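You operate a simulated robot arm through the tools that you are given. There is no shell and no other tool. Be economical: measure what you need, move in short steps, check, and stop when the job is done.

Carry out the task below with a simulated robot arm. There is one attempt and no reset: what you move stays moved.

## Task
Brush the grit off the banded machine's platter, then mount the prep lap.
Fine: put the lap brush back; the lap lies flat under a tight nut.

Only the result counts: the job must be done as asked and must still hold three seconds after the hand-in. Knocking over, shifting, dropping, spilling or breaking anything else fails it.

## Robot
A 7-joint arm with a two-finger parallel gripper, fixed in place. Base frame: the origin is at the foot of the arm, x ahead of it, y to its left, z up; the work surface is at about z = 0.735. Lengths are in m, angles in degrees, forces in N, time in s.
With the tool pointing down near the work surface it reaches from about 0.2 to 0.74 m from the base axis. Its first joint turns from -166.0 to 166.0 degrees. Payload 1.57 kg.
Tool frame: the origin (TCP) lies between the finger pads and is the grasp point; the fingertips stand 0.03 m ahead of it; z points along the fingers, y is the line along which they close. The gripper opens to 0.11 m. The fingers are 0.024 m wide and 0.012 m thick; the gripper's body (0.048 by 0.112 m) begins 0.078 m behind the TCP.
Orientation is that of the tool frame in the base frame, as [roll, pitch, yaw] about the fixed x, y, z axes, in that order (R = Rz(yaw) Ry(pitch) Rx(roll)). With the fingers straight down and closing along the base's y, the tool's x points along the base's -x, its y along +y and its z along -z.

## Interface
- The arm moves only by the tool servo_tool. Its argument "motion" is a list of rows, each an object (a shift or turn left out is 0, a gripper value left out holds the last) with "dp": the shift along the tool's x, y, z in units of 250 mm (1.0 is 250 mm), a list of three; "turn": the turn, a rotation vector about the tool's x, y, z in units of 120 degrees (1.0 is 120 degrees), a list of three; "fingers": the opening, from 0 (shut) to 1 (fully open). In form: [{"dp": [dx, dy, dz], "turn": [rx, ry, rz], "fingers": fingers}, ...]. A call has 1 to 10 rows; each row is the pose to reach, as a shift and turn from the pose commanded when the call began, along the tool's axes at that moment. A call with a number of a shift or a turn outside -1 to 1 is refused whole. Each row takes 0.2 s and may step no farther than 0.05 m and 8.6 degrees from the row before; otherwise, or with a gripper value out of range, the whole call is refused. Where a pose cannot be reached the arm comes as near as it can. A force on the tool above 80 N (or 10 N above the force at the start of the call, whichever is more), or a blocked arm, ends the call early, and 0.2 s more pass. Each finger travels about 0.045 m/s and halts on what it meets, pressing with about 27 N; the grip force reading is that of the motor and also rises with nothing between the fingers. The clock runs only during rows and for 0.2 s after the last one: add rows that repeat a pose to give the fingers time. The reply holds the time, the measured pose of the TCP, the force on the tool along the base axes, the opening and the grip force, in the units named above and with some noise.
- Cameras (640 x 400 px; columns grow to the right, rows downward): "scene" is fixed at [0.0507, -0.6506, 1.4231]; the picture's right is [0.94, -0.33, 0.00], its down [-0.16, -0.45, -0.88] and it looks along [0.29, 0.83, -0.48] (base axes); focal length 364 px, centre (320, 200). "wrist" rides on the gripper at [0.07, 0.016, -0.141] in the tool frame; the picture's right is [-0.23, 0.97, 0.00], its down [-0.86, -0.20, -0.48] and it looks along [-0.47, -0.11, 0.88] (tool axes); focal length 222 px, centre (320, 200). There is no depth. A picture from a camera that has moved, and an enlarged one, comes with that camera's place and axes in the base frame and with its lens.
- get_image(camera): a new picture of that camera. The clock stands still meanwhile.
- lift_body(by): slides the trunk up (or, below 0, down) by that many m; the arm rides with it, the base frame stays. It gives what a move gives, with no picture.
- zoom(camera, box): a new picture of the part [left, top, right, bottom] of that camera's present view, enlarged. The clock stands still meanwhile.
- hand_in(): hands the job in; it is judged then, once.

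Go step by step. Nothing tells you positions but the pictures and the camera data: compare them with the known pose of the tool, close in by small moves and look again before you grip or let go. The budget is 120 turns and 64 pictures, counting those below and the enlarged ones. Unless the task says otherwise, let go and move clear before handing in, and close with one line.

The tools are called after "Call:" as a command line: name --argument value ..., lists and objects as JSON in quotes. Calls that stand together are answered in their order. servo_tool: Moves the arm, as the interface text tells. Its arguments: {"type":"object","properties":{"motion":{"type":"array","items":{"type":"object","properties":{"dp":{"type":"array","items":{"type":"number"}},"turn":{"type":"array","items":{"type":"number"}},"fingers":{"type":"number"}}}}},"required":["motion"]} The other tools are called the same way: lift_body (by) slides the trunk up or down; get_image (camera) takes a picture; zoom (camera, box) takes an enlarged picture of a part of a camera's view; hand_in () hands the job in.

At the start:

```text
time_s: 0.0
tcp_pos: [0.399, 0.2721, 1.1112]
tool_rot: [180.0, 0.1, -180.0]
force: [0.4, -0.4, -0.5]
width: 0.1102
grip_force: 0.2
trunk travel left (down, up): [-0.5, 0.09]
```

scene: 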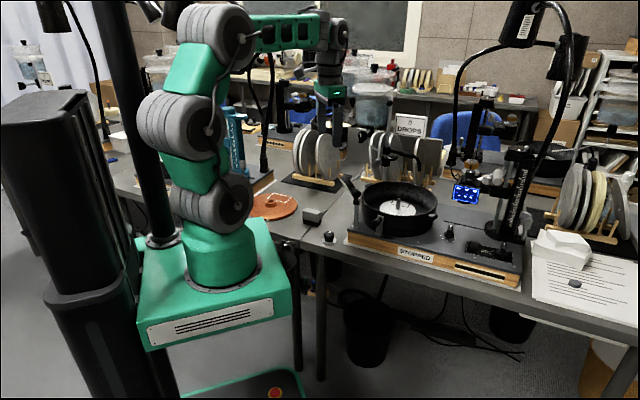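
wrist: 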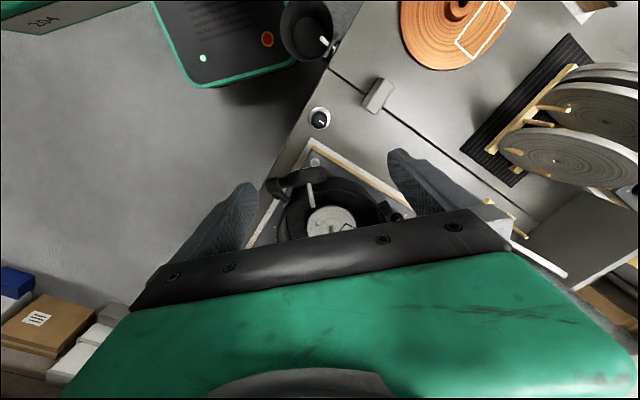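

I see a lapidary bench with a machine in front (platter in a bowl), lap racks, and a copper-coloured disc. I'll zoom for details.

Call:
zoom --camera "scene" --box '[300, 150, 540, 300]'

Call:
zoom --camera "scene" --box '[220, 100, 460, 250]'

Call:
zoom --camera "scene" --box '[480, 120, 640, 320]'

Call:
zoom --camera "wrist" --box '[220, 0, 640, 262]'

```text
2.67 times, centred on (420, 225) of scene
camera zoom: at [0.0507, -0.6506, 1.4231], right [0.94, -0.33, 0.0], down [-0.16, -0.45, -0.88], along [0.29, 0.83, -0.48], focal length 971 px, centre (53, 133)
```

zoom: 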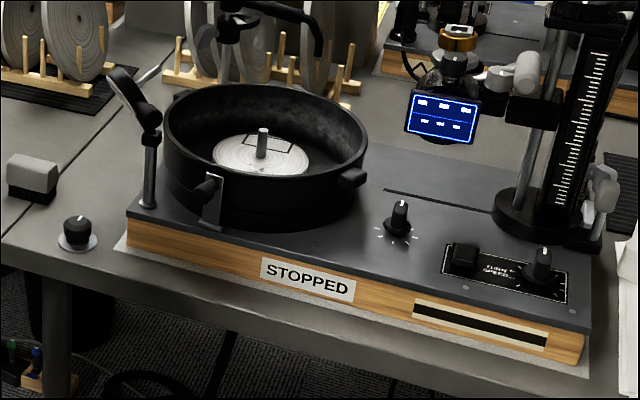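

```text
2.67 times, centred on (340, 175) of scene
camera zoom: at [0.0507, -0.6506, 1.4231], right [0.94, -0.33, 0.0], down [-0.16, -0.45, -0.88], along [0.29, 0.83, -0.48], focal length 971 px, centre (267, 267)
```

zoom: 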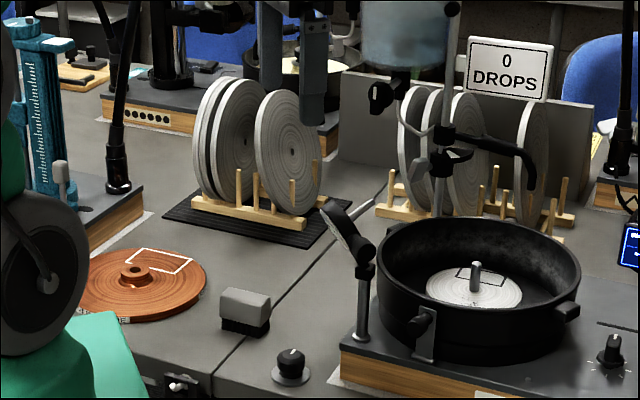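

```text
2.00 times, centred on (560, 220) of scene
camera zoom: at [0.0507, -0.6506, 1.4231], right [0.94, -0.33, 0.0], down [-0.16, -0.45, -0.88], along [0.29, 0.83, -0.48], focal length 728 px, centre (-160, 160)
```

zoom: 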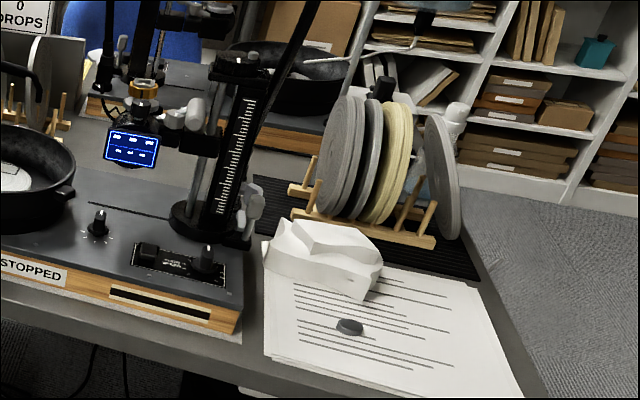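

```text
1.52 times, centred on (430, 131) of wrist
camera zoom: at [0.3296, 0.2867, 1.2506], right [0.23, 0.97, 0.0], down [0.86, -0.2, 0.48], along [0.47, -0.11, -0.88], focal length 338 px, centre (152, 305)
```

zoom: 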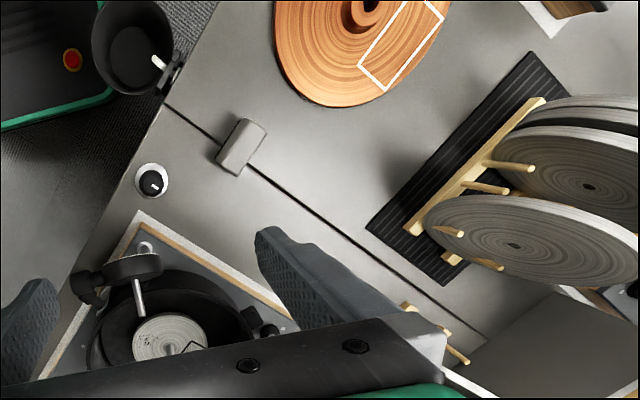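

The front machine's platter is near (0.67, 0.28) and the copper disc near (0.27, 0.53). A dark cup with a pale stick sits near the table edge. I'll look at these closer.

Call:
zoom --camera "wrist" --box '[250, 0, 410, 100]'

Call:
zoom --camera "scene" --box '[240, 190, 360, 265]'

Call:
zoom --camera "scene" --box '[340, 165, 460, 240]'

Call:
zoom --camera "wrist" --box '[240, 150, 400, 250]'

```text
4.00 times, centred on (330, 50) of wrist
camera zoom: at [0.3296, 0.2867, 1.2506], right [0.23, 0.97, 0.0], down [0.86, -0.2, 0.48], along [0.47, -0.11, -0.88], focal length 888 px, centre (280, 800)
```

zoom: 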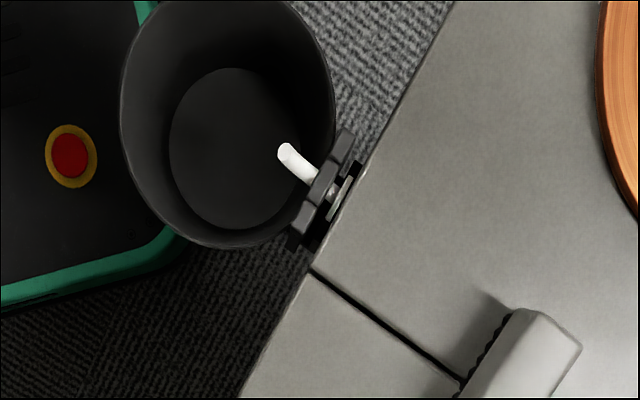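

```text
5.33 times, centred on (300, 228) of scene
camera zoom: at [0.0507, -0.6506, 1.4231], right [0.94, -0.33, 0.0], down [-0.16, -0.45, -0.88], along [0.29, 0.83, -0.48], focal length 1942 px, centre (427, 53)
```

zoom: 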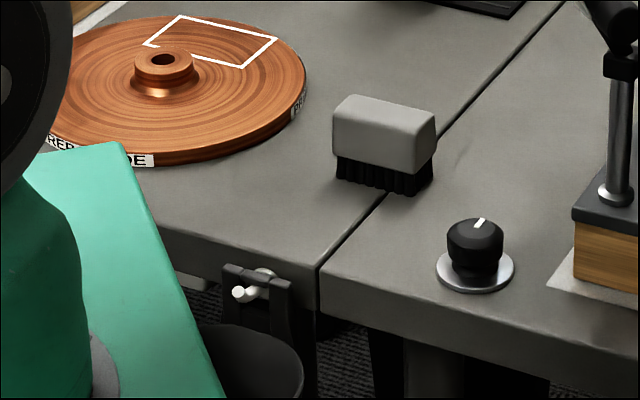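

```text
5.33 times, centred on (400, 202) of scene
camera zoom: at [0.0507, -0.6506, 1.4231], right [0.94, -0.33, 0.0], down [-0.16, -0.45, -0.88], along [0.29, 0.83, -0.48], focal length 1942 px, centre (-107, 187)
```

zoom: 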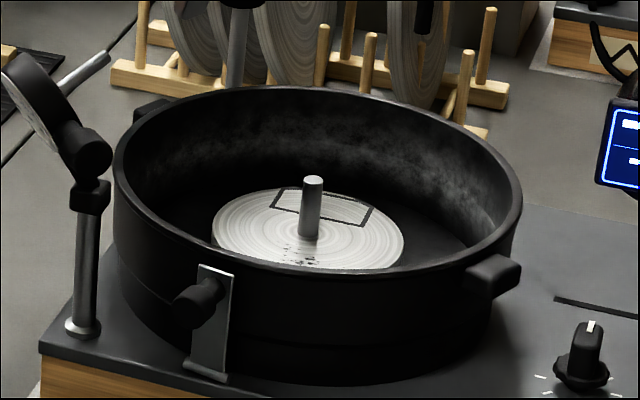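

```text
4.00 times, centred on (320, 200) of wrist
camera zoom: at [0.3296, 0.2867, 1.2506], right [0.23, 0.97, 0.0], down [0.86, -0.2, 0.48], along [0.47, -0.11, -0.88], focal length 888 px, centre (320, 200)
```

zoom: 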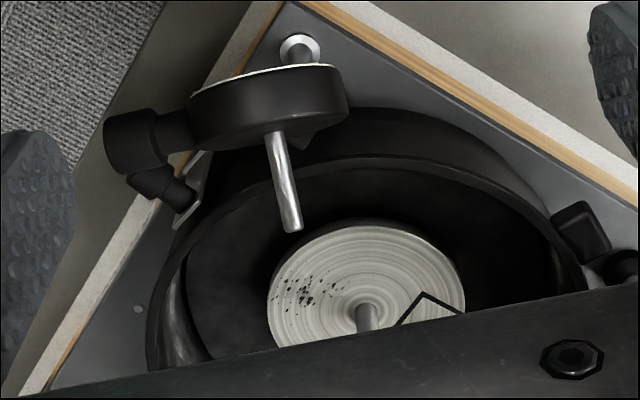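

The brush is the grey block with bristles near (0.39, 0.41), and the black knob on a washer near (0.40, 0.28) may be the nut. The copper lap carries a rim label "PREP SIDE" and has a hub. I'll move the camera over the machine to see inside the bowl.

Call:
servo_tool --motion '[{"dp": [-0.2, 0, 0]}, {"dp": [-0.4, 0, 0]}, {"dp": [-0.6, 0, 0]}, {"dp": [-0.8, 0, 0]}]'

Call:
get_image --camera "wrist"

Call:
get_image --camera "scene"

```text
time_s: 1.0
tcp_pos: [0.5989, 0.2704, 1.109]
tool_rot: [-180.0, -0.1, -180.0]
force: [0.7, 0.6, 0.5]
width: 0.1099
grip_force: 0.1
trunk travel left (down, up): [-0.5, 0.09]
```

```text
53 pictures are left
camera wrist: at [0.5309, 0.2868, 1.2501], right [0.23, 0.97, 0.0], down [0.86, -0.2, 0.48], along [0.47, -0.11, -0.88], focal length 222 px, centre (320, 200)
```

wrist: 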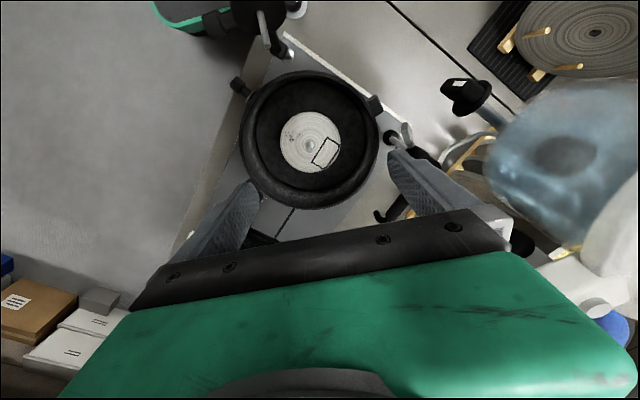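

```text
52 pictures are left
```

scene: 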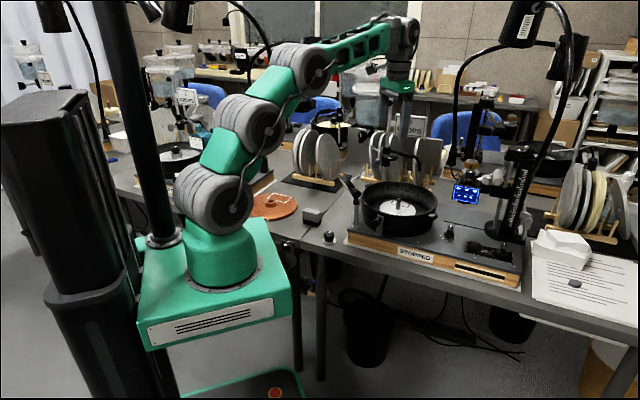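

This is the only machine in reach; the platter centre is about (0.635, 0.246, 0.825). I'll zoom on the bowl and its surroundings.

Call:
zoom --camera "wrist" --box '[216, 40, 424, 170]'

Call:
zoom --camera "wrist" --box '[170, 0, 410, 150]'

Call:
zoom --camera "scene" --box '[310, 60, 550, 210]'

```text
3.08 times, centred on (320, 105) of wrist
camera zoom: at [0.5309, 0.2868, 1.2501], right [0.23, 0.97, 0.0], down [0.86, -0.2, 0.48], along [0.47, -0.11, -0.88], focal length 684 px, centre (320, 492)
```

zoom: 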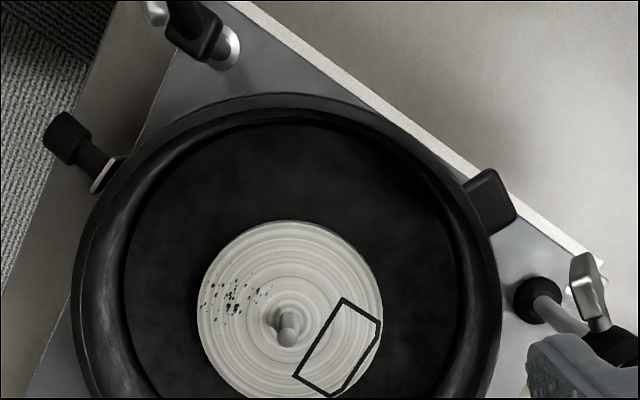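

```text
2.67 times, centred on (290, 75) of wrist
camera zoom: at [0.5309, 0.2868, 1.2501], right [0.23, 0.97, 0.0], down [0.86, -0.2, 0.48], along [0.47, -0.11, -0.88], focal length 592 px, centre (400, 533)
```

zoom: 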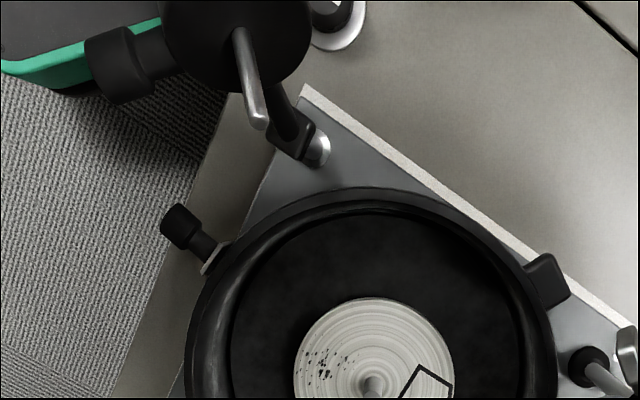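

```text
2.67 times, centred on (430, 135) of scene
camera zoom: at [0.0507, -0.6506, 1.4231], right [0.94, -0.33, 0.0], down [-0.16, -0.45, -0.88], along [0.29, 0.83, -0.48], focal length 971 px, centre (27, 373)
```

zoom: 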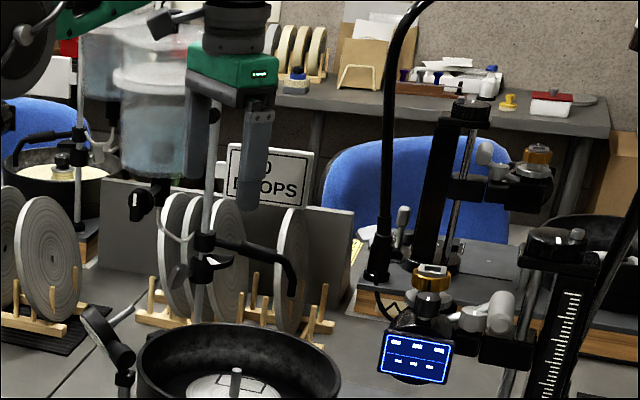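

The bowl holds a bare spindle with a patch of grit on the front-left of the platter. Next I look at the knob, brush and lap from above.

Call:
servo_tool --motion '[{"dp": [0.18, 0.06, 0]}, {"dp": [0.36, 0.12, 0]}, {"dp": [0.54, 0.18, 0.1]}, {"dp": [0.72, 0.24, 0.2]}]'

Call:
get_image --camera "wrist"

Call:
zoom --camera "wrist" --box '[216, 40, 424, 170]'

```text
refused: row 3 steps farther than a row can; nothing moved
```

```text
48 pictures are left
camera wrist: at [0.5309, 0.2868, 1.2501], right [0.23, 0.97, 0.0], down [0.86, -0.2, 0.48], along [0.47, -0.11, -0.88], focal length 222 px, centre (320, 200)
```

wrist: 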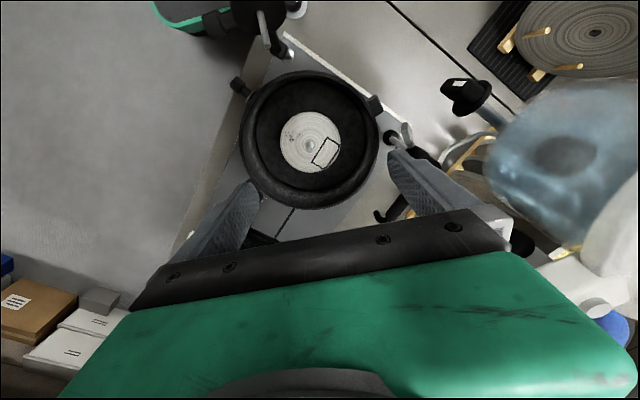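

```text
3.08 times, centred on (320, 105) of wrist
camera zoom: at [0.5309, 0.2868, 1.2501], right [0.23, 0.97, 0.0], down [0.86, -0.2, 0.48], along [0.47, -0.11, -0.88], focal length 684 px, centre (320, 492)
```

zoom: 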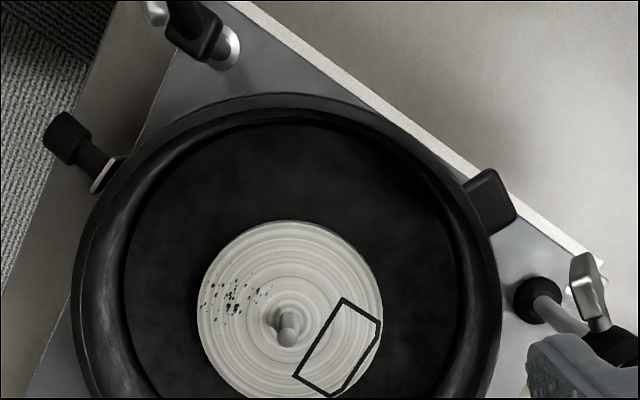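

The row was too long, so I retry with shorter steps, without asking for pictures that might be wasted.

Call:
servo_tool --motion '[{"dp": [0.15, 0.05, 0.03]}, {"dp": [0.3, 0.1, 0.07]}, {"dp": [0.45, 0.15, 0.11]}, {"dp": [0.6, 0.2, 0.15]}, {"dp": [0.72, 0.24, 0.2]}]'

```text
time_s: 2.2
tcp_pos: [0.4179, 0.3312, 1.0599]
tool_rot: [-180.0, 0.0, -180.0]
force: [0.0, -0.3, 0.3]
width: 0.1101
grip_force: 0.0
trunk travel left (down, up): [-0.5, 0.09]
```

Call:
zoom --camera "wrist" --box '[190, 20, 446, 180]'

```text
2.50 times, centred on (318, 100) of wrist
camera zoom: at [0.3491, 0.3465, 1.2004], right [0.23, 0.97, 0.0], down [0.85, -0.2, 0.48], along [0.47, -0.11, -0.88], focal length 555 px, centre (325, 450)
```

zoom: 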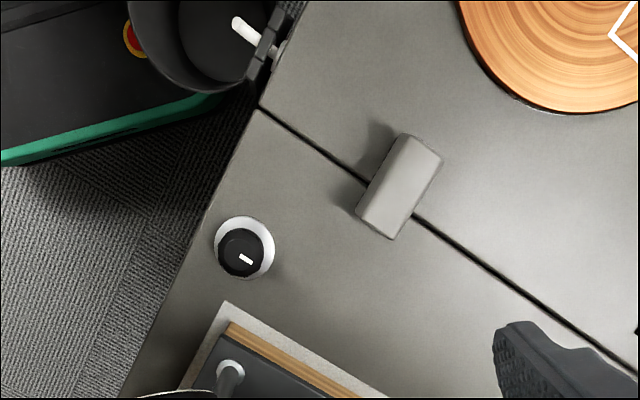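

The knob on its flange is likely the nut; the brush is near (0.386, 0.391), its long axis along about −41°. I check the lap's rim lettering from the scene camera.

Call:
zoom --camera "scene" --box '[230, 180, 326, 240]'

Call:
servo_tool --motion '[{"dp": [0.12, 0.13, 0.0]}, {"dp": [0.24, 0.26, 0.0]}, {"dp": [0.36, 0.39, 0]}, {"dp": [0.44, 0.52, 0.0]}, {"dp": [0.44, 0.64, 0.0]}]'

Call:
zoom --camera "wrist" --box '[190, 20, 446, 180]'

```text
6.67 times, centred on (278, 210) of scene
camera zoom: at [0.0507, -0.6506, 1.4231], right [0.94, -0.33, 0.0], down [-0.16, -0.45, -0.88], along [0.29, 0.83, -0.48], focal length 2428 px, centre (600, 133)
```

zoom: 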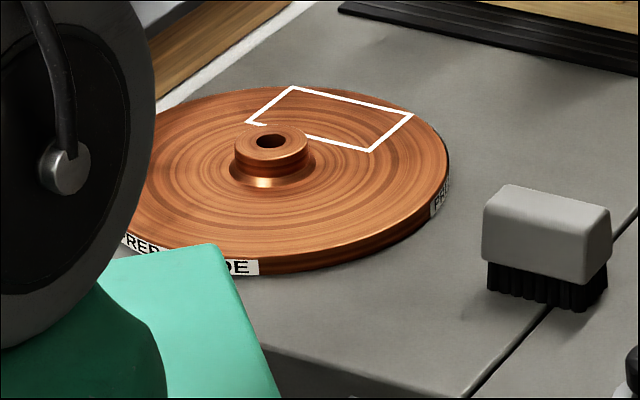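

```text
time_s: 3.4
tcp_pos: [0.3086, 0.4912, 1.059]
tool_rot: [-180.0, 0.0, 179.9]
force: [0.1, 0.1, 0.3]
width: 0.1101
grip_force: 0.1
trunk travel left (down, up): [-0.5, 0.09]
```

```text
2.50 times, centred on (318, 100) of wrist
camera zoom: at [0.24, 0.5071, 1.1993], right [0.23, 0.97, 0.0], down [0.85, -0.2, 0.48], along [0.47, -0.11, -0.88], focal length 555 px, centre (325, 450)
```

zoom: 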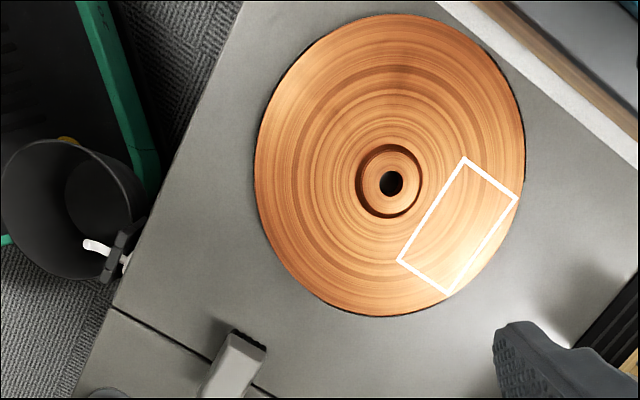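

The lap lies prep side up with its hub at about (0.274, 0.545). Now I fetch the brush: move above it with the yaw turned so the fingers close across its short side.

Call:
servo_tool --motion '[{"dp": [-0.052, -0.067, 0.05], "turn": [0, 0, 0.057]}, {"dp": [-0.104, -0.134, 0.1], "turn": [0, 0, 0.114]}, {"dp": [-0.156, -0.2, 0.16], "turn": [0, 0, 0.171]}, {"dp": [-0.208, -0.267, 0.22], "turn": [0, 0, 0.228]}, {"dp": [-0.26, -0.333, 0.3], "turn": [0, 0, 0.285]}, {"dp": [-0.31, -0.4, 0.36], "turn": [0, 0, 0.342], "fingers": 0.7}]'

Call:
get_image --camera "wrist"

```text
time_s: 4.8
tcp_pos: [0.3855, 0.3906, 0.971]
tool_rot: [180.0, 0.0, 138.9]
force: [-0.5, -0.3, 1.0]
width: 0.0769
grip_force: 0.0
trunk travel left (down, up): [-0.5, 0.09]
```

```text
43 pictures are left
camera wrist: at [0.3453, 0.4483, 1.1107], right [0.81, 0.58, 0.0], down [0.51, -0.71, 0.48], along [0.28, -0.39, -0.88], focal length 222 px, centre (320, 200)
```

wrist: 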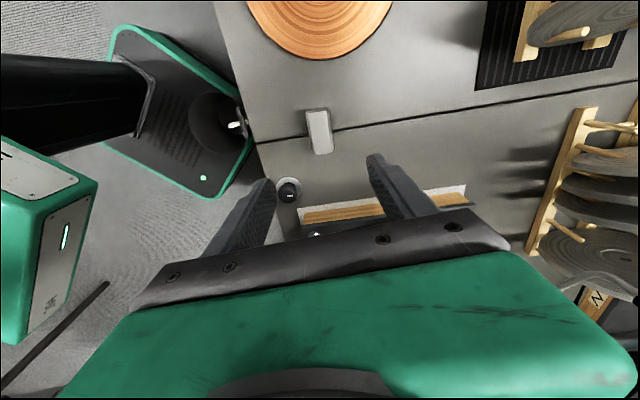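

Call:
zoom --camera "wrist" --box '[240, 80, 400, 180]'

```text
4.00 times, centred on (320, 130) of wrist
camera zoom: at [0.3453, 0.4483, 1.1107], right [0.81, 0.58, 0.0], down [0.51, -0.71, 0.48], along [0.28, -0.39, -0.88], focal length 888 px, centre (320, 480)
```

zoom: 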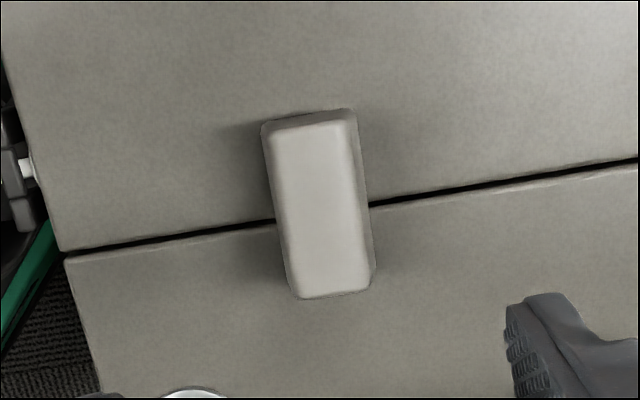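

The brush top is centred near (0.386, 0.393), long axis at about −47°, roughly 64 × 33 mm, top near z 0.785. I trim the yaw and descend.

Call:
servo_tool --motion '[{"dp": [0.006, 0.008, 0.15], "turn": [0, 0, 0.05]}, {"dp": [0.006, 0.008, 0.3], "turn": [0, 0, 0.05]}, {"dp": [0.006, 0.008, 0.45], "turn": [0, 0, 0.05]}, {"dp": [0.006, 0.008, 0.58], "turn": [0, 0, 0.05]}]'

Call:
get_image --camera "wrist"

Call:
zoom --camera "scene" --box '[264, 170, 376, 240]'

```text
time_s: 5.8
tcp_pos: [0.386, 0.3951, 0.8252]
tool_rot: [-180.0, 0.0, 132.9]
force: [0.4, -1.3, -0.1]
width: 0.0769
grip_force: 0.0
trunk travel left (down, up): [-0.5, 0.09]
```

```text
41 pictures are left
camera wrist: at [0.3515, 0.4558, 0.9658], right [0.87, 0.5, 0.0], down [0.44, -0.76, 0.48], along [0.24, -0.42, -0.88], focal length 222 px, centre (320, 200)
```

wrist: 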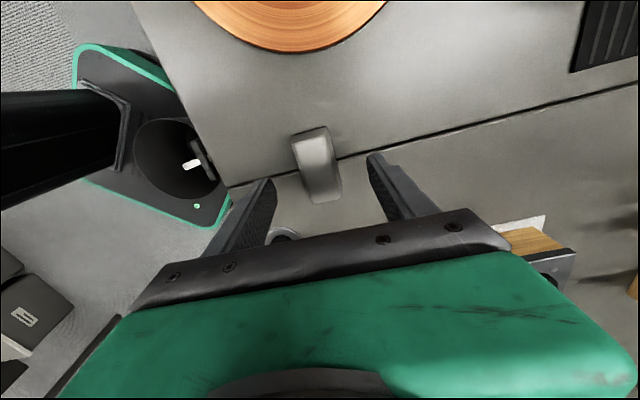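

```text
5.71 times, centred on (320, 205) of scene
camera zoom: at [0.0507, -0.6506, 1.4231], right [0.94, -0.33, 0.0], down [-0.16, -0.45, -0.88], along [0.29, 0.83, -0.48], focal length 2081 px, centre (320, 171)
```

zoom: 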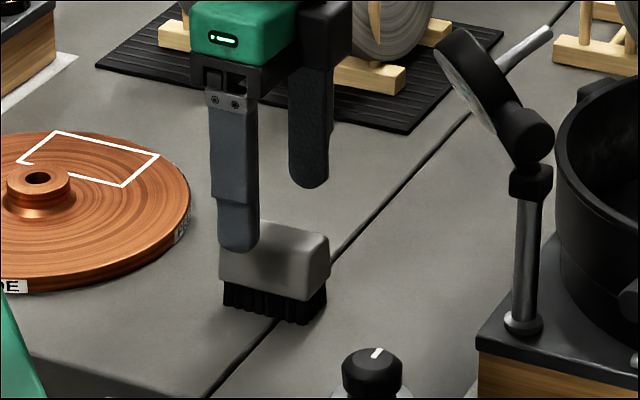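

Alignment is good, so I descend the last 38 mm and close.

Call:
servo_tool --motion '[{"dp": [0, 0, 0.08]}, {"dp": [0, 0, 0.152]}, {"dp": [0, 0, 0.152], "fingers": 0.1}, {"dp": [0, 0, 0.152], "fingers": 0.1}, {"dp": [0, 0, 0.152], "fingers": 0.1}, {"dp": [0, 0, 0.152], "fingers": 0.1}]'

```text
time_s: 7.2
tcp_pos: [0.3856, 0.3935, 0.7869]
tool_rot: [-179.9, 0.0, 133.0]
force: [0.3, 0.4, -0.2]
width: 0.0352
grip_force: 26.9
trunk travel left (down, up): [-0.5, 0.09]
```

The brush is gripped (35 mm wide). Its resting pose was TCP (0.3856, 0.3935, 0.787) at yaw 133. I lift it and carry it toward the bowl.

Call:
servo_tool --motion '[{"dp": [0, 0, -0.18]}, {"dp": [0, 0, -0.37]}, {"dp": [0, 0, -0.56]}, {"dp": [0, 0, -0.74]}, {"dp": [0, 0, -0.92]}, {"dp": [-0.18, 0.03, -0.92]}, {"dp": [-0.37, 0.06, -0.92]}, {"dp": [-0.55, 0.1, -0.92]}, {"dp": [-0.73, 0.13, -0.92]}, {"dp": [-0.9, 0.16, -0.92]}]'

Call:
servo_tool --motion '[{"dp": [-0.15, 0.025, 0]}, {"dp": [-0.306, 0.05, 0]}]'

Call:
get_image --camera "wrist"

Call:
zoom --camera "scene" --box '[320, 125, 480, 225]'

```text
time_s: 9.4
tcp_pos: [0.5692, 0.2549, 1.0178]
tool_rot: [-179.9, 0.0, 133.0]
force: [-0.3, -0.4, -1.0]
width: 0.035
grip_force: 27.6
trunk travel left (down, up): [-0.5, 0.09]
```

```text
time_s: 10.0
tcp_pos: [0.6314, 0.2076, 1.0166]
tool_rot: [-180.0, 0.0, 133.0]
force: [0.4, -1.1, -1.3]
width: 0.035
grip_force: 26.8
trunk travel left (down, up): [-0.5, 0.09]
```

```text
39 pictures are left
camera wrist: at [0.597, 0.269, 1.1569], right [0.87, 0.5, 0.0], down [0.44, -0.76, 0.48], along [0.24, -0.42, -0.88], focal length 222 px, centre (320, 200)
```

wrist: 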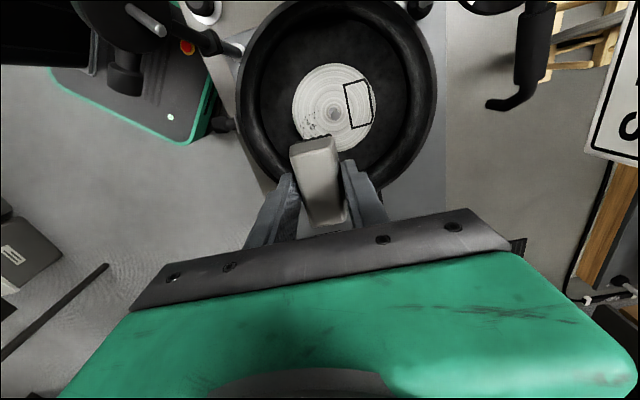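

```text
4.00 times, centred on (400, 175) of scene
camera zoom: at [0.0507, -0.6506, 1.4231], right [0.94, -0.33, 0.0], down [-0.16, -0.45, -0.88], along [0.29, 0.83, -0.48], focal length 1457 px, centre (0, 300)
```

zoom: 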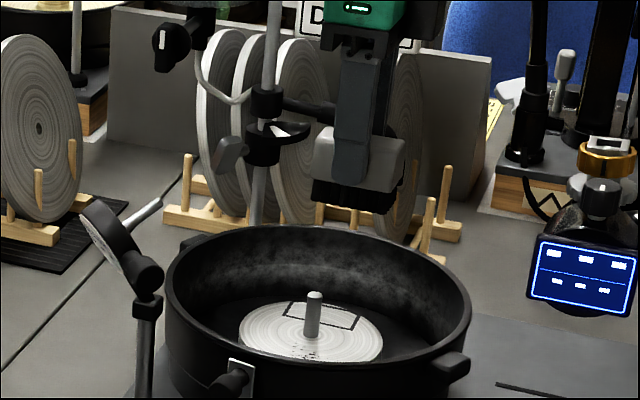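

The platter centre is near (0.631, 0.247), its face at z ≈ 0.825, with the spindle reaching about 0.864. The brush is offset to clear the spindle, so I descend to just above the platter.

Call:
servo_tool --motion '[{"dp": [0, 0, 0.18]}, {"dp": [0, 0, 0.36]}, {"dp": [0, 0, 0.5]}, {"dp": [0, 0, 0.53]}]'

Call:
zoom --camera "wrist" --box '[220, 0, 476, 160]'

Call:
zoom --camera "scene" --box '[340, 150, 460, 225]'

```text
time_s: 11.0
tcp_pos: [0.631, 0.2086, 0.8843]
tool_rot: [-179.9, 0.0, 133.0]
force: [0.5, 0.1, -1.6]
width: 0.0353
grip_force: 27.2
trunk travel left (down, up): [-0.5, 0.09]
```

```text
2.50 times, centred on (348, 80) of wrist
camera zoom: at [0.5959, 0.2702, 1.0251], right [0.87, 0.5, 0.0], down [0.44, -0.76, 0.48], along [0.24, -0.42, -0.88], focal length 555 px, centre (250, 500)
```

zoom: 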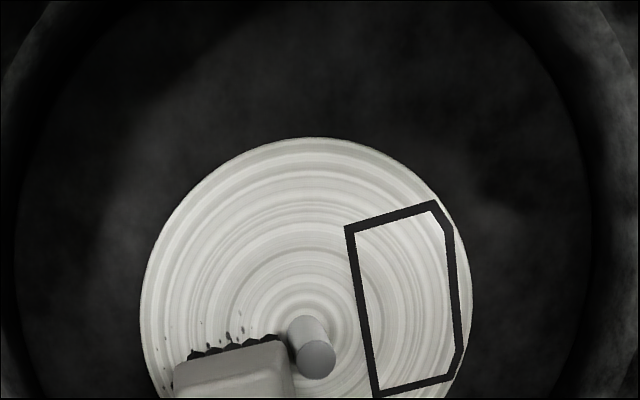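

```text
5.33 times, centred on (400, 188) of scene
camera zoom: at [0.0507, -0.6506, 1.4231], right [0.94, -0.33, 0.0], down [-0.16, -0.45, -0.88], along [0.29, 0.83, -0.48], focal length 1942 px, centre (-107, 267)
```

zoom: 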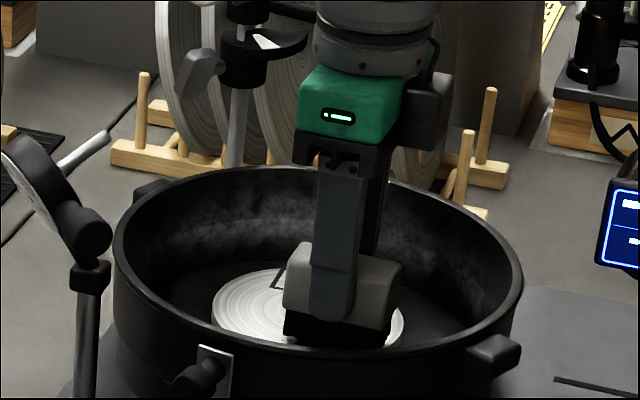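

Grit marks show past the brush's end. I lower gently to make contact first.

Call:
servo_tool --motion '[{"dp": [0.02, 0, 0.012]}, {"dp": [0.028, 0, 0.024]}, {"dp": [0.028, 0, 0.03]}]'

```text
time_s: 11.8
tcp_pos: [0.6258, 0.2138, 0.8795]
tool_rot: [179.9, 0.1, 132.9]
force: [-1.2, -3.6, 9.2]
width: 0.0356
grip_force: 26.7
trunk travel left (down, up): [-0.5, 0.09]
```

Contact is made at about 9 N. I sweep outward twice, then shift along the platter.

Call:
servo_tool --motion '[{"dp": [0, -0.04, 0]}, {"dp": [0.01, -0.08, 0]}, {"dp": [0.02, -0.12, 0]}, {"dp": [0.02, -0.12, -0.03]}, {"dp": [0, 0, -0.03]}, {"dp": [0, 0, 0]}, {"dp": [0.02, -0.06, 0]}, {"dp": [0.05, -0.12, 0]}, {"dp": [0.1, -0.12, -0.04]}, {"dp": [0.18, -0.09, -0.04]}]'

Call:
get_image --camera "wrist"

```text
time_s: 14.0
tcp_pos: [0.5774, 0.2324, 0.8854]
tool_rot: [-179.8, -0.1, 133.1]
force: [-0.1, -0.9, -0.2]
width: 0.0353
grip_force: 27.3
trunk travel left (down, up): [-0.5, 0.09]
```

```text
35 pictures are left
camera wrist: at [0.5424, 0.2938, 1.0263], right [0.87, 0.5, 0.0], down [0.44, -0.76, 0.48], along [0.24, -0.42, -0.88], focal length 222 px, centre (320, 200)
```

wrist: 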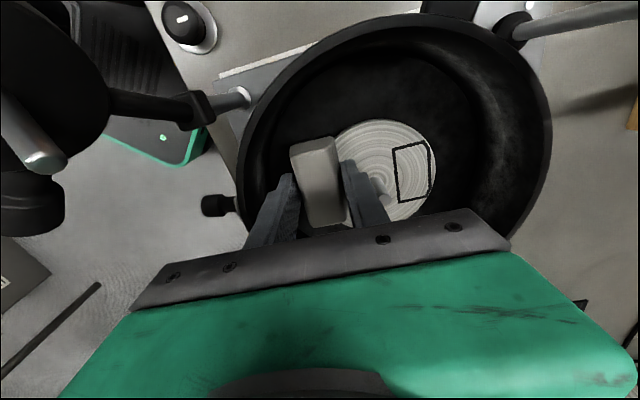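

I sweep from the other side of the spindle too, then tangentially.

Call:
servo_tool --motion '[{"dp": [0, 0.08, 0]}, {"dp": [0, 0.08, 0.04]}, {"dp": [0, 0.03, 0.04]}, {"dp": [0, -0.03, 0.04]}, {"dp": [0, -0.03, 0]}, {"dp": [0, 0.02, 0]}, {"dp": [0, 0.02, 0.04]}, {"dp": [-0.08, 0.02, 0.04]}, {"dp": [-0.16, 0.02, 0.04]}, {"dp": [-0.22, 0.02, 0.04]}]'

Call:
servo_tool --motion '[{"dp": [0, 0, -0.18]}, {"dp": [0, 0, -0.36]}, {"dp": [0, 0, -0.54]}]'

Call:
zoom --camera "wrist" --box '[240, 30, 432, 150]'

```text
time_s: 16.2
tcp_pos: [0.6188, 0.1956, 0.8789]
tool_rot: [179.9, 0.2, 133.1]
force: [-0.8, 1.6, 12.2]
width: 0.0353
grip_force: 26.9
trunk travel left (down, up): [-0.5, 0.09]
```

```text
time_s: 17.0
tcp_pos: [0.6184, 0.1946, 1.0119]
tool_rot: [-179.8, 0.0, 133.1]
force: [-0.4, -0.4, -0.6]
width: 0.0353
grip_force: 27.7
trunk travel left (down, up): [-0.5, 0.09]
```

```text
3.33 times, centred on (336, 90) of wrist
camera zoom: at [0.5842, 0.2559, 1.1522], right [0.87, 0.5, 0.0], down [0.44, -0.76, 0.48], along [0.24, -0.42, -0.88], focal length 740 px, centre (267, 567)
```

zoom: 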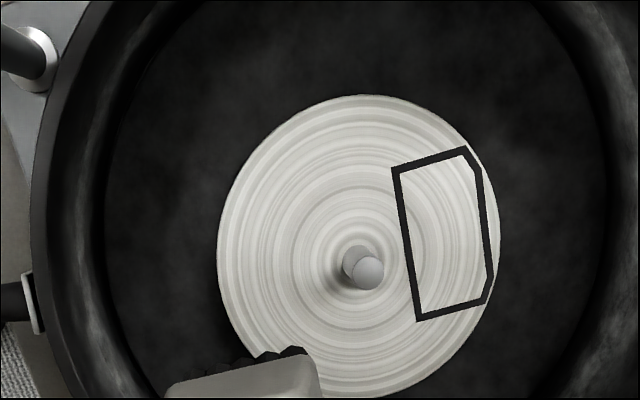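

The platter looks clean. I carry the brush back to above its resting place and check the platter on the way.

Call:
servo_tool --motion '[{"dp": [0.18, -0.02, 0]}, {"dp": [0.36, -0.04, 0]}, {"dp": [0.54, -0.06, 0]}, {"dp": [0.72, -0.08, 0]}, {"dp": [0.9, -0.1, 0]}]'

Call:
servo_tool --motion '[{"dp": [0.16, -0.02, 0]}, {"dp": [0.317, -0.038, 0]}, {"dp": [0.317, -0.038, 0]}]'

Call:
zoom --camera "scene" --box '[360, 175, 440, 225]'

```text
time_s: 18.2
tcp_pos: [0.446, 0.3439, 1.0115]
tool_rot: [-180.0, 0.1, 133.0]
force: [0.7, -0.6, -0.4]
width: 0.0353
grip_force: 26.8
trunk travel left (down, up): [-0.5, 0.09]
```

```text
time_s: 19.0
tcp_pos: [0.3861, 0.3954, 1.0117]
tool_rot: [179.9, 0.1, 133.0]
force: [0.6, 0.1, 0.4]
width: 0.0352
grip_force: 27.0
trunk travel left (down, up): [-0.5, 0.09]
```

```text
8.00 times, centred on (400, 200) of scene
camera zoom: at [0.0507, -0.6506, 1.4231], right [0.94, -0.33, 0.0], down [-0.16, -0.45, -0.88], along [0.29, 0.83, -0.48], focal length 2913 px, centre (-320, 200)
```

zoom: 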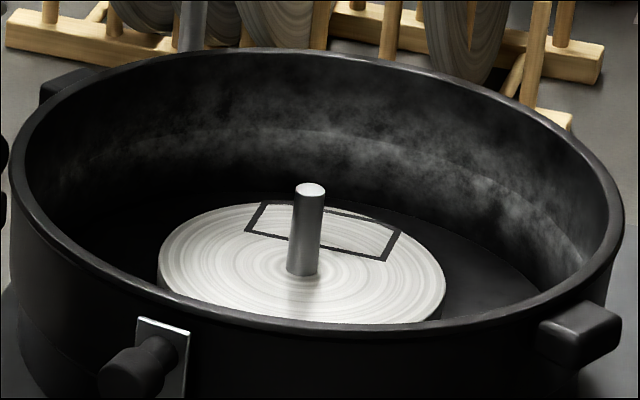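

The platter is clean. I lower the brush back to where it stood.

Call:
servo_tool --motion '[{"dp": [0, -0.003, 0.18]}, {"dp": [0, -0.003, 0.36]}, {"dp": [0, -0.003, 0.54]}, {"dp": [0, -0.003, 0.72]}, {"dp": [0, -0.003, 0.84]}, {"dp": [0, -0.003, 0.872]}, {"dp": [0, -0.003, 0.884]}]'

```text
time_s: 20.6
tcp_pos: [0.3859, 0.3949, 0.7904]
tool_rot: [180.0, 0.0, 133.0]
force: [0.4, 0.0, -1.6]
width: 0.0351
grip_force: 26.9
trunk travel left (down, up): [-0.5, 0.09]
```

Call:
servo_tool --motion '[{"dp": [0, -0.002, 0.006]}, {"dp": [0, -0.002, 0.012]}]'

```text
time_s: 21.2
tcp_pos: [0.3855, 0.3937, 0.7875]
tool_rot: [179.9, 0.1, 133.0]
force: [0.4, -1.3, -1.1]
width: 0.0353
grip_force: 27.4
trunk travel left (down, up): [-0.5, 0.09]
```

The brush is back at its original height to within a millimetre, with no contact force yet. I lower one more millimetre, release and rise.

Call:
servo_tool --motion '[{"dp": [0, 0, 0.005]}, {"dp": [0, 0, 0.005]}]'

Call:
servo_tool --motion '[{"dp": [0, 0, 0], "fingers": 0.7}, {"dp": [0, 0, 0], "fingers": 0.7}, {"dp": [0, 0, 0], "fingers": 0.7}, {"dp": [0, 0, -0.18]}, {"dp": [0, 0, -0.36]}, {"dp": [0, 0, -0.54]}, {"dp": [0, 0, -0.7]}]'

Call:
get_image --camera "wrist"

```text
time_s: 21.8
tcp_pos: [0.3859, 0.393, 0.7875]
tool_rot: [180.0, 0.0, 132.9]
force: [-0.3, 0.3, -0.9]
width: 0.0352
grip_force: 26.7
trunk travel left (down, up): [-0.5, 0.09]
```

```text
time_s: 23.4
tcp_pos: [0.3859, 0.3924, 0.962]
tool_rot: [180.0, 0.1, 133.0]
force: [0.1, -0.2, -0.1]
width: 0.0768
grip_force: 0.1
trunk travel left (down, up): [-0.5, 0.09]
```

```text
32 pictures are left
camera wrist: at [0.3498, 0.4544, 1.1028], right [0.87, 0.5, 0.0], down [0.44, -0.76, 0.48], along [0.24, -0.42, -0.88], focal length 222 px, centre (320, 200)
```

wrist: 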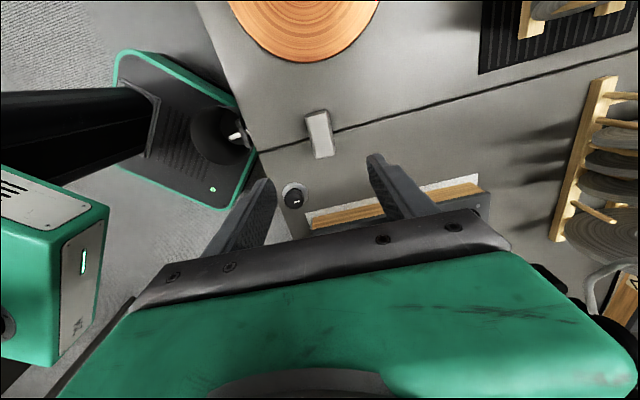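

The brush stands as before. Next is the lap: I move above its hub and look.

Call:
servo_tool --motion '[{"dp": [0.18, 0.02, 0]}, {"dp": [0.36, 0.04, 0]}, {"dp": [0.54, 0.06, 0]}, {"dp": [0.7, 0.08, 0]}, {"dp": [0.752, 0.089, 0], "fingers": 0.7}]'

Call:
zoom --camera "wrist" --box '[208, 50, 432, 190]'

Call:
zoom --camera "scene" --box '[230, 170, 326, 230]'

```text
time_s: 24.6
tcp_pos: [0.274, 0.5457, 0.9596]
tool_rot: [-180.0, 0.2, 133.0]
force: [0.9, -0.5, 0.4]
width: 0.0773
grip_force: 0.0
trunk travel left (down, up): [-0.5, 0.09]
```

```text
2.86 times, centred on (320, 120) of wrist
camera zoom: at [0.2387, 0.6077, 1.1011], right [0.87, 0.5, 0.0], down [0.44, -0.76, 0.48], along [0.24, -0.42, -0.88], focal length 635 px, centre (320, 429)
```

zoom: 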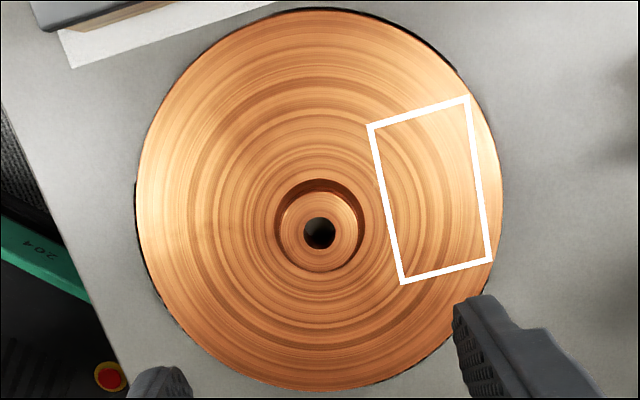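

```text
6.67 times, centred on (278, 200) of scene
camera zoom: at [0.0507, -0.6506, 1.4231], right [0.94, -0.33, 0.0], down [-0.16, -0.45, -0.88], along [0.29, 0.83, -0.48], focal length 2428 px, centre (600, 200)
```

zoom: 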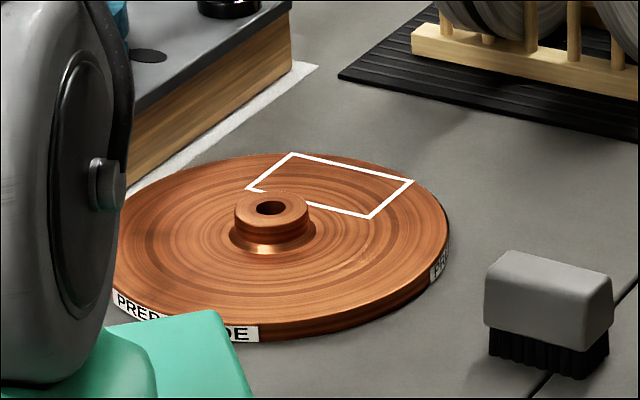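

The hub (about 42 mm across, 17 mm tall) is centred near (0.2725, 0.548). I descend part way and recheck.

Call:
servo_tool --motion '[{"dp": [0.011, 0.002, 0.17]}, {"dp": [0.011, 0.002, 0.34]}, {"dp": [0.011, 0.002, 0.5]}]'

Call:
get_image --camera "wrist"

Call:
zoom --camera "scene" --box '[230, 170, 326, 230]'

```text
time_s: 25.4
tcp_pos: [0.2728, 0.5495, 0.8386]
tool_rot: [179.8, 0.0, 133.0]
force: [-0.6, -0.2, -0.7]
width: 0.0768
grip_force: 0.1
trunk travel left (down, up): [-0.5, 0.09]
```

```text
29 pictures are left
camera wrist: at [0.2386, 0.6104, 0.9781], right [0.87, 0.5, 0.0], down [0.44, -0.76, 0.48], along [0.24, -0.41, -0.88], focal length 222 px, centre (320, 200)
```

wrist: 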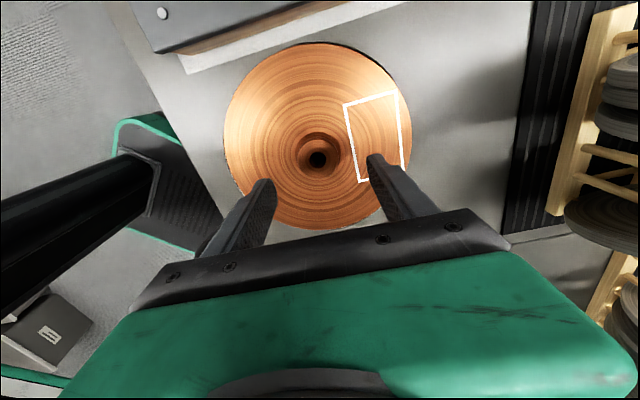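

```text
6.67 times, centred on (278, 200) of scene
camera zoom: at [0.0507, -0.6506, 1.4231], right [0.94, -0.33, 0.0], down [-0.16, -0.45, -0.88], along [0.29, 0.83, -0.48], focal length 2428 px, centre (600, 200)
```

zoom: 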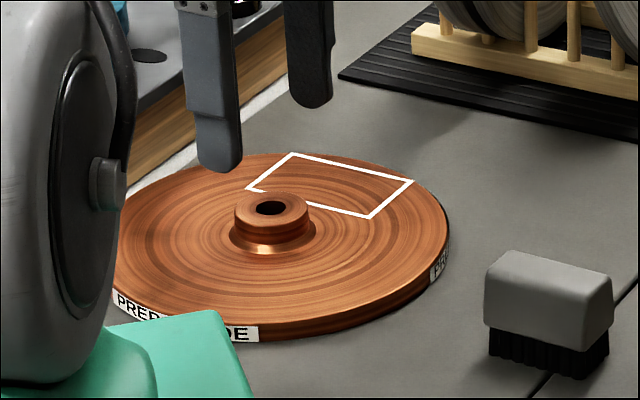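

Aligned. I descend to the hub and close.

Call:
servo_tool --motion '[{"dp": [0, 0, 0.1]}, {"dp": [0, 0, 0.19]}, {"dp": [0, 0, 0.23]}, {"dp": [0, 0, 0.23], "fingers": 0.2}, {"dp": [0, 0, 0.23], "fingers": 0.2}, {"dp": [0, 0, 0.23], "fingers": 0.2}, {"dp": [0, 0, 0.23], "fingers": 0.2}]'

```text
time_s: 27.0
tcp_pos: [0.2729, 0.5483, 0.7788]
tool_rot: [180.0, 0.2, 133.0]
force: [-0.9, -0.4, -0.5]
width: 0.0415
grip_force: 26.8
trunk travel left (down, up): [-0.5, 0.09]
```

The hub is held at 41.5 mm. I lift a little to check the hold.

Call:
servo_tool --motion '[{"dp": [0, 0, -0.04]}, {"dp": [0, 0, -0.12]}, {"dp": [0, 0, -0.28]}, {"dp": [0, 0, -0.44]}]'

Call:
get_image --camera "wrist"

Call:
zoom --camera "scene" --box '[210, 130, 338, 210]'

```text
time_s: 28.0
tcp_pos: [0.2723, 0.5472, 0.89]
tool_rot: [-179.9, 0.1, 133.0]
force: [0.2, 0.5, -3.8]
width: 0.0414
grip_force: 26.8
trunk travel left (down, up): [-0.5, 0.09]
```

```text
27 pictures are left
camera wrist: at [0.2372, 0.6094, 1.03], right [0.87, 0.5, 0.0], down [0.44, -0.76, 0.48], along [0.24, -0.42, -0.88], focal length 222 px, centre (320, 200)
```

wrist: 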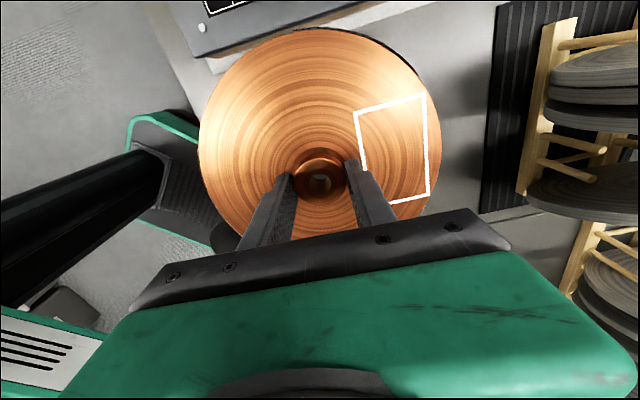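

```text
5.00 times, centred on (274, 170) of scene
camera zoom: at [0.0507, -0.6506, 1.4231], right [0.94, -0.33, 0.0], down [-0.16, -0.45, -0.88], along [0.29, 0.83, -0.48], focal length 1821 px, centre (550, 350)
```

zoom: 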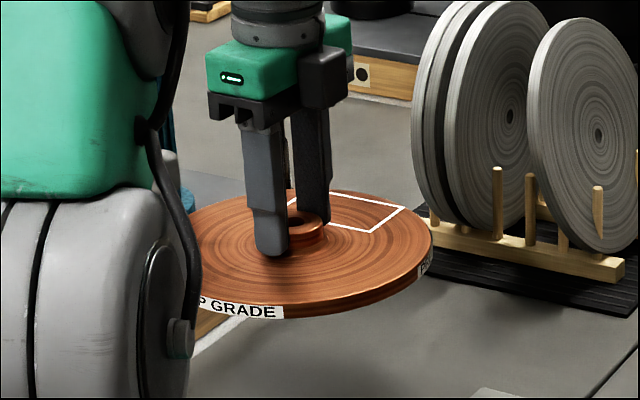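

The lap is held level; its label reads "PREP GRADE", and the front machine carries a black band. I measure where the hole sits relative to the TCP.

Call:
zoom --camera "wrist" --box '[272, 140, 368, 200]'

```text
6.67 times, centred on (320, 170) of wrist
camera zoom: at [0.2372, 0.6094, 1.03], right [0.87, 0.5, 0.0], down [0.44, -0.76, 0.48], along [0.24, -0.42, -0.88], focal length 1481 px, centre (320, 400)
```

zoom: 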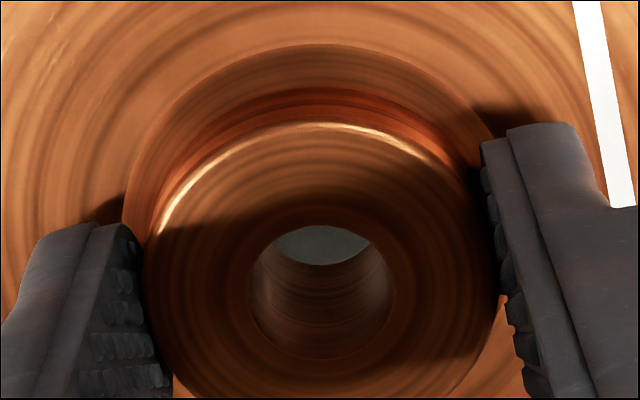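

The hole is about 2 mm along tool x from the TCP, 16.7 mm across, against a ~13 mm spindle at about (0.633, 0.244). I lift high over the lamp and brush, then cross to the bowl, approaching from the side away from the spout.

Call:
servo_tool --motion '[{"dp": [0, 0, -0.18]}, {"dp": [0, 0, -0.37]}, {"dp": [0, 0, -0.56]}, {"dp": [0, 0, -0.74]}, {"dp": [0, 0, -0.92]}, {"dp": [-0.16, 0, -0.92]}, {"dp": [-0.34, 0, -0.92]}, {"dp": [-0.53, 0, -0.92]}, {"dp": [-0.72, 0, -0.92]}, {"dp": [-0.9, 0, -0.92]}]'

Call:
servo_tool --motion '[{"dp": [-0.18, 0, 0]}, {"dp": [-0.37, 0, 0]}, {"dp": [-0.56, 0, 0]}, {"dp": [-0.75, 0, 0]}, {"dp": [-0.9, 0, 0]}, {"dp": [-0.977, 0, 0]}, {"dp": [-0.977, 0.1, 0]}, {"dp": [-0.977, 0.2, 0]}, {"dp": [-0.977, 0.227, 0]}, {"dp": [-0.977, 0.227, 0]}]'

Call:
get_image --camera "wrist"

Call:
get_image --camera "scene"

```text
time_s: 30.2
tcp_pos: [0.4267, 0.3816, 1.1191]
tool_rot: [-180.0, -0.1, 133.1]
force: [0.4, 0.9, -3.4]
width: 0.0416
grip_force: 27.1
trunk travel left (down, up): [-0.5, 0.09]
```

```text
time_s: 32.4
tcp_pos: [0.6348, 0.2437, 1.1183]
tool_rot: [-179.9, 0.1, 133.0]
force: [-0.4, 0.3, -3.0]
width: 0.0413
grip_force: 27.0
trunk travel left (down, up): [-0.5, 0.09]
```

```text
24 pictures are left
camera wrist: at [0.5997, 0.3049, 1.2591], right [0.87, 0.5, 0.0], down [0.44, -0.76, 0.48], along [0.24, -0.42, -0.88], focal length 222 px, centre (320, 200)
```

wrist: 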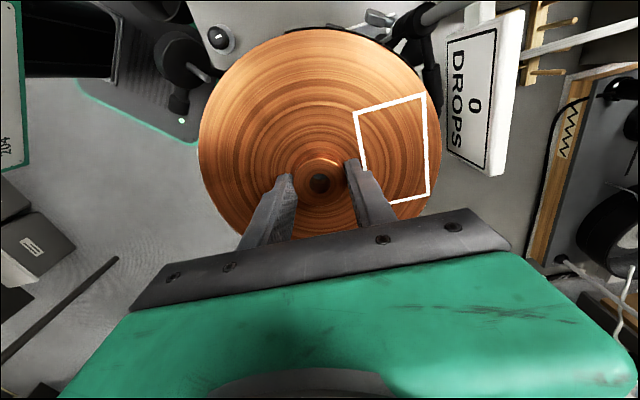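

```text
23 pictures are left
```

scene: 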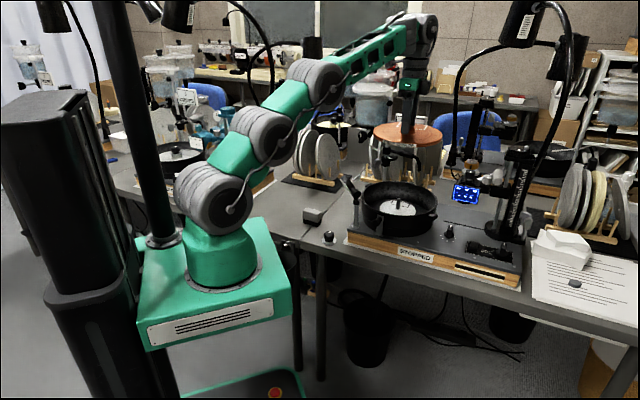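

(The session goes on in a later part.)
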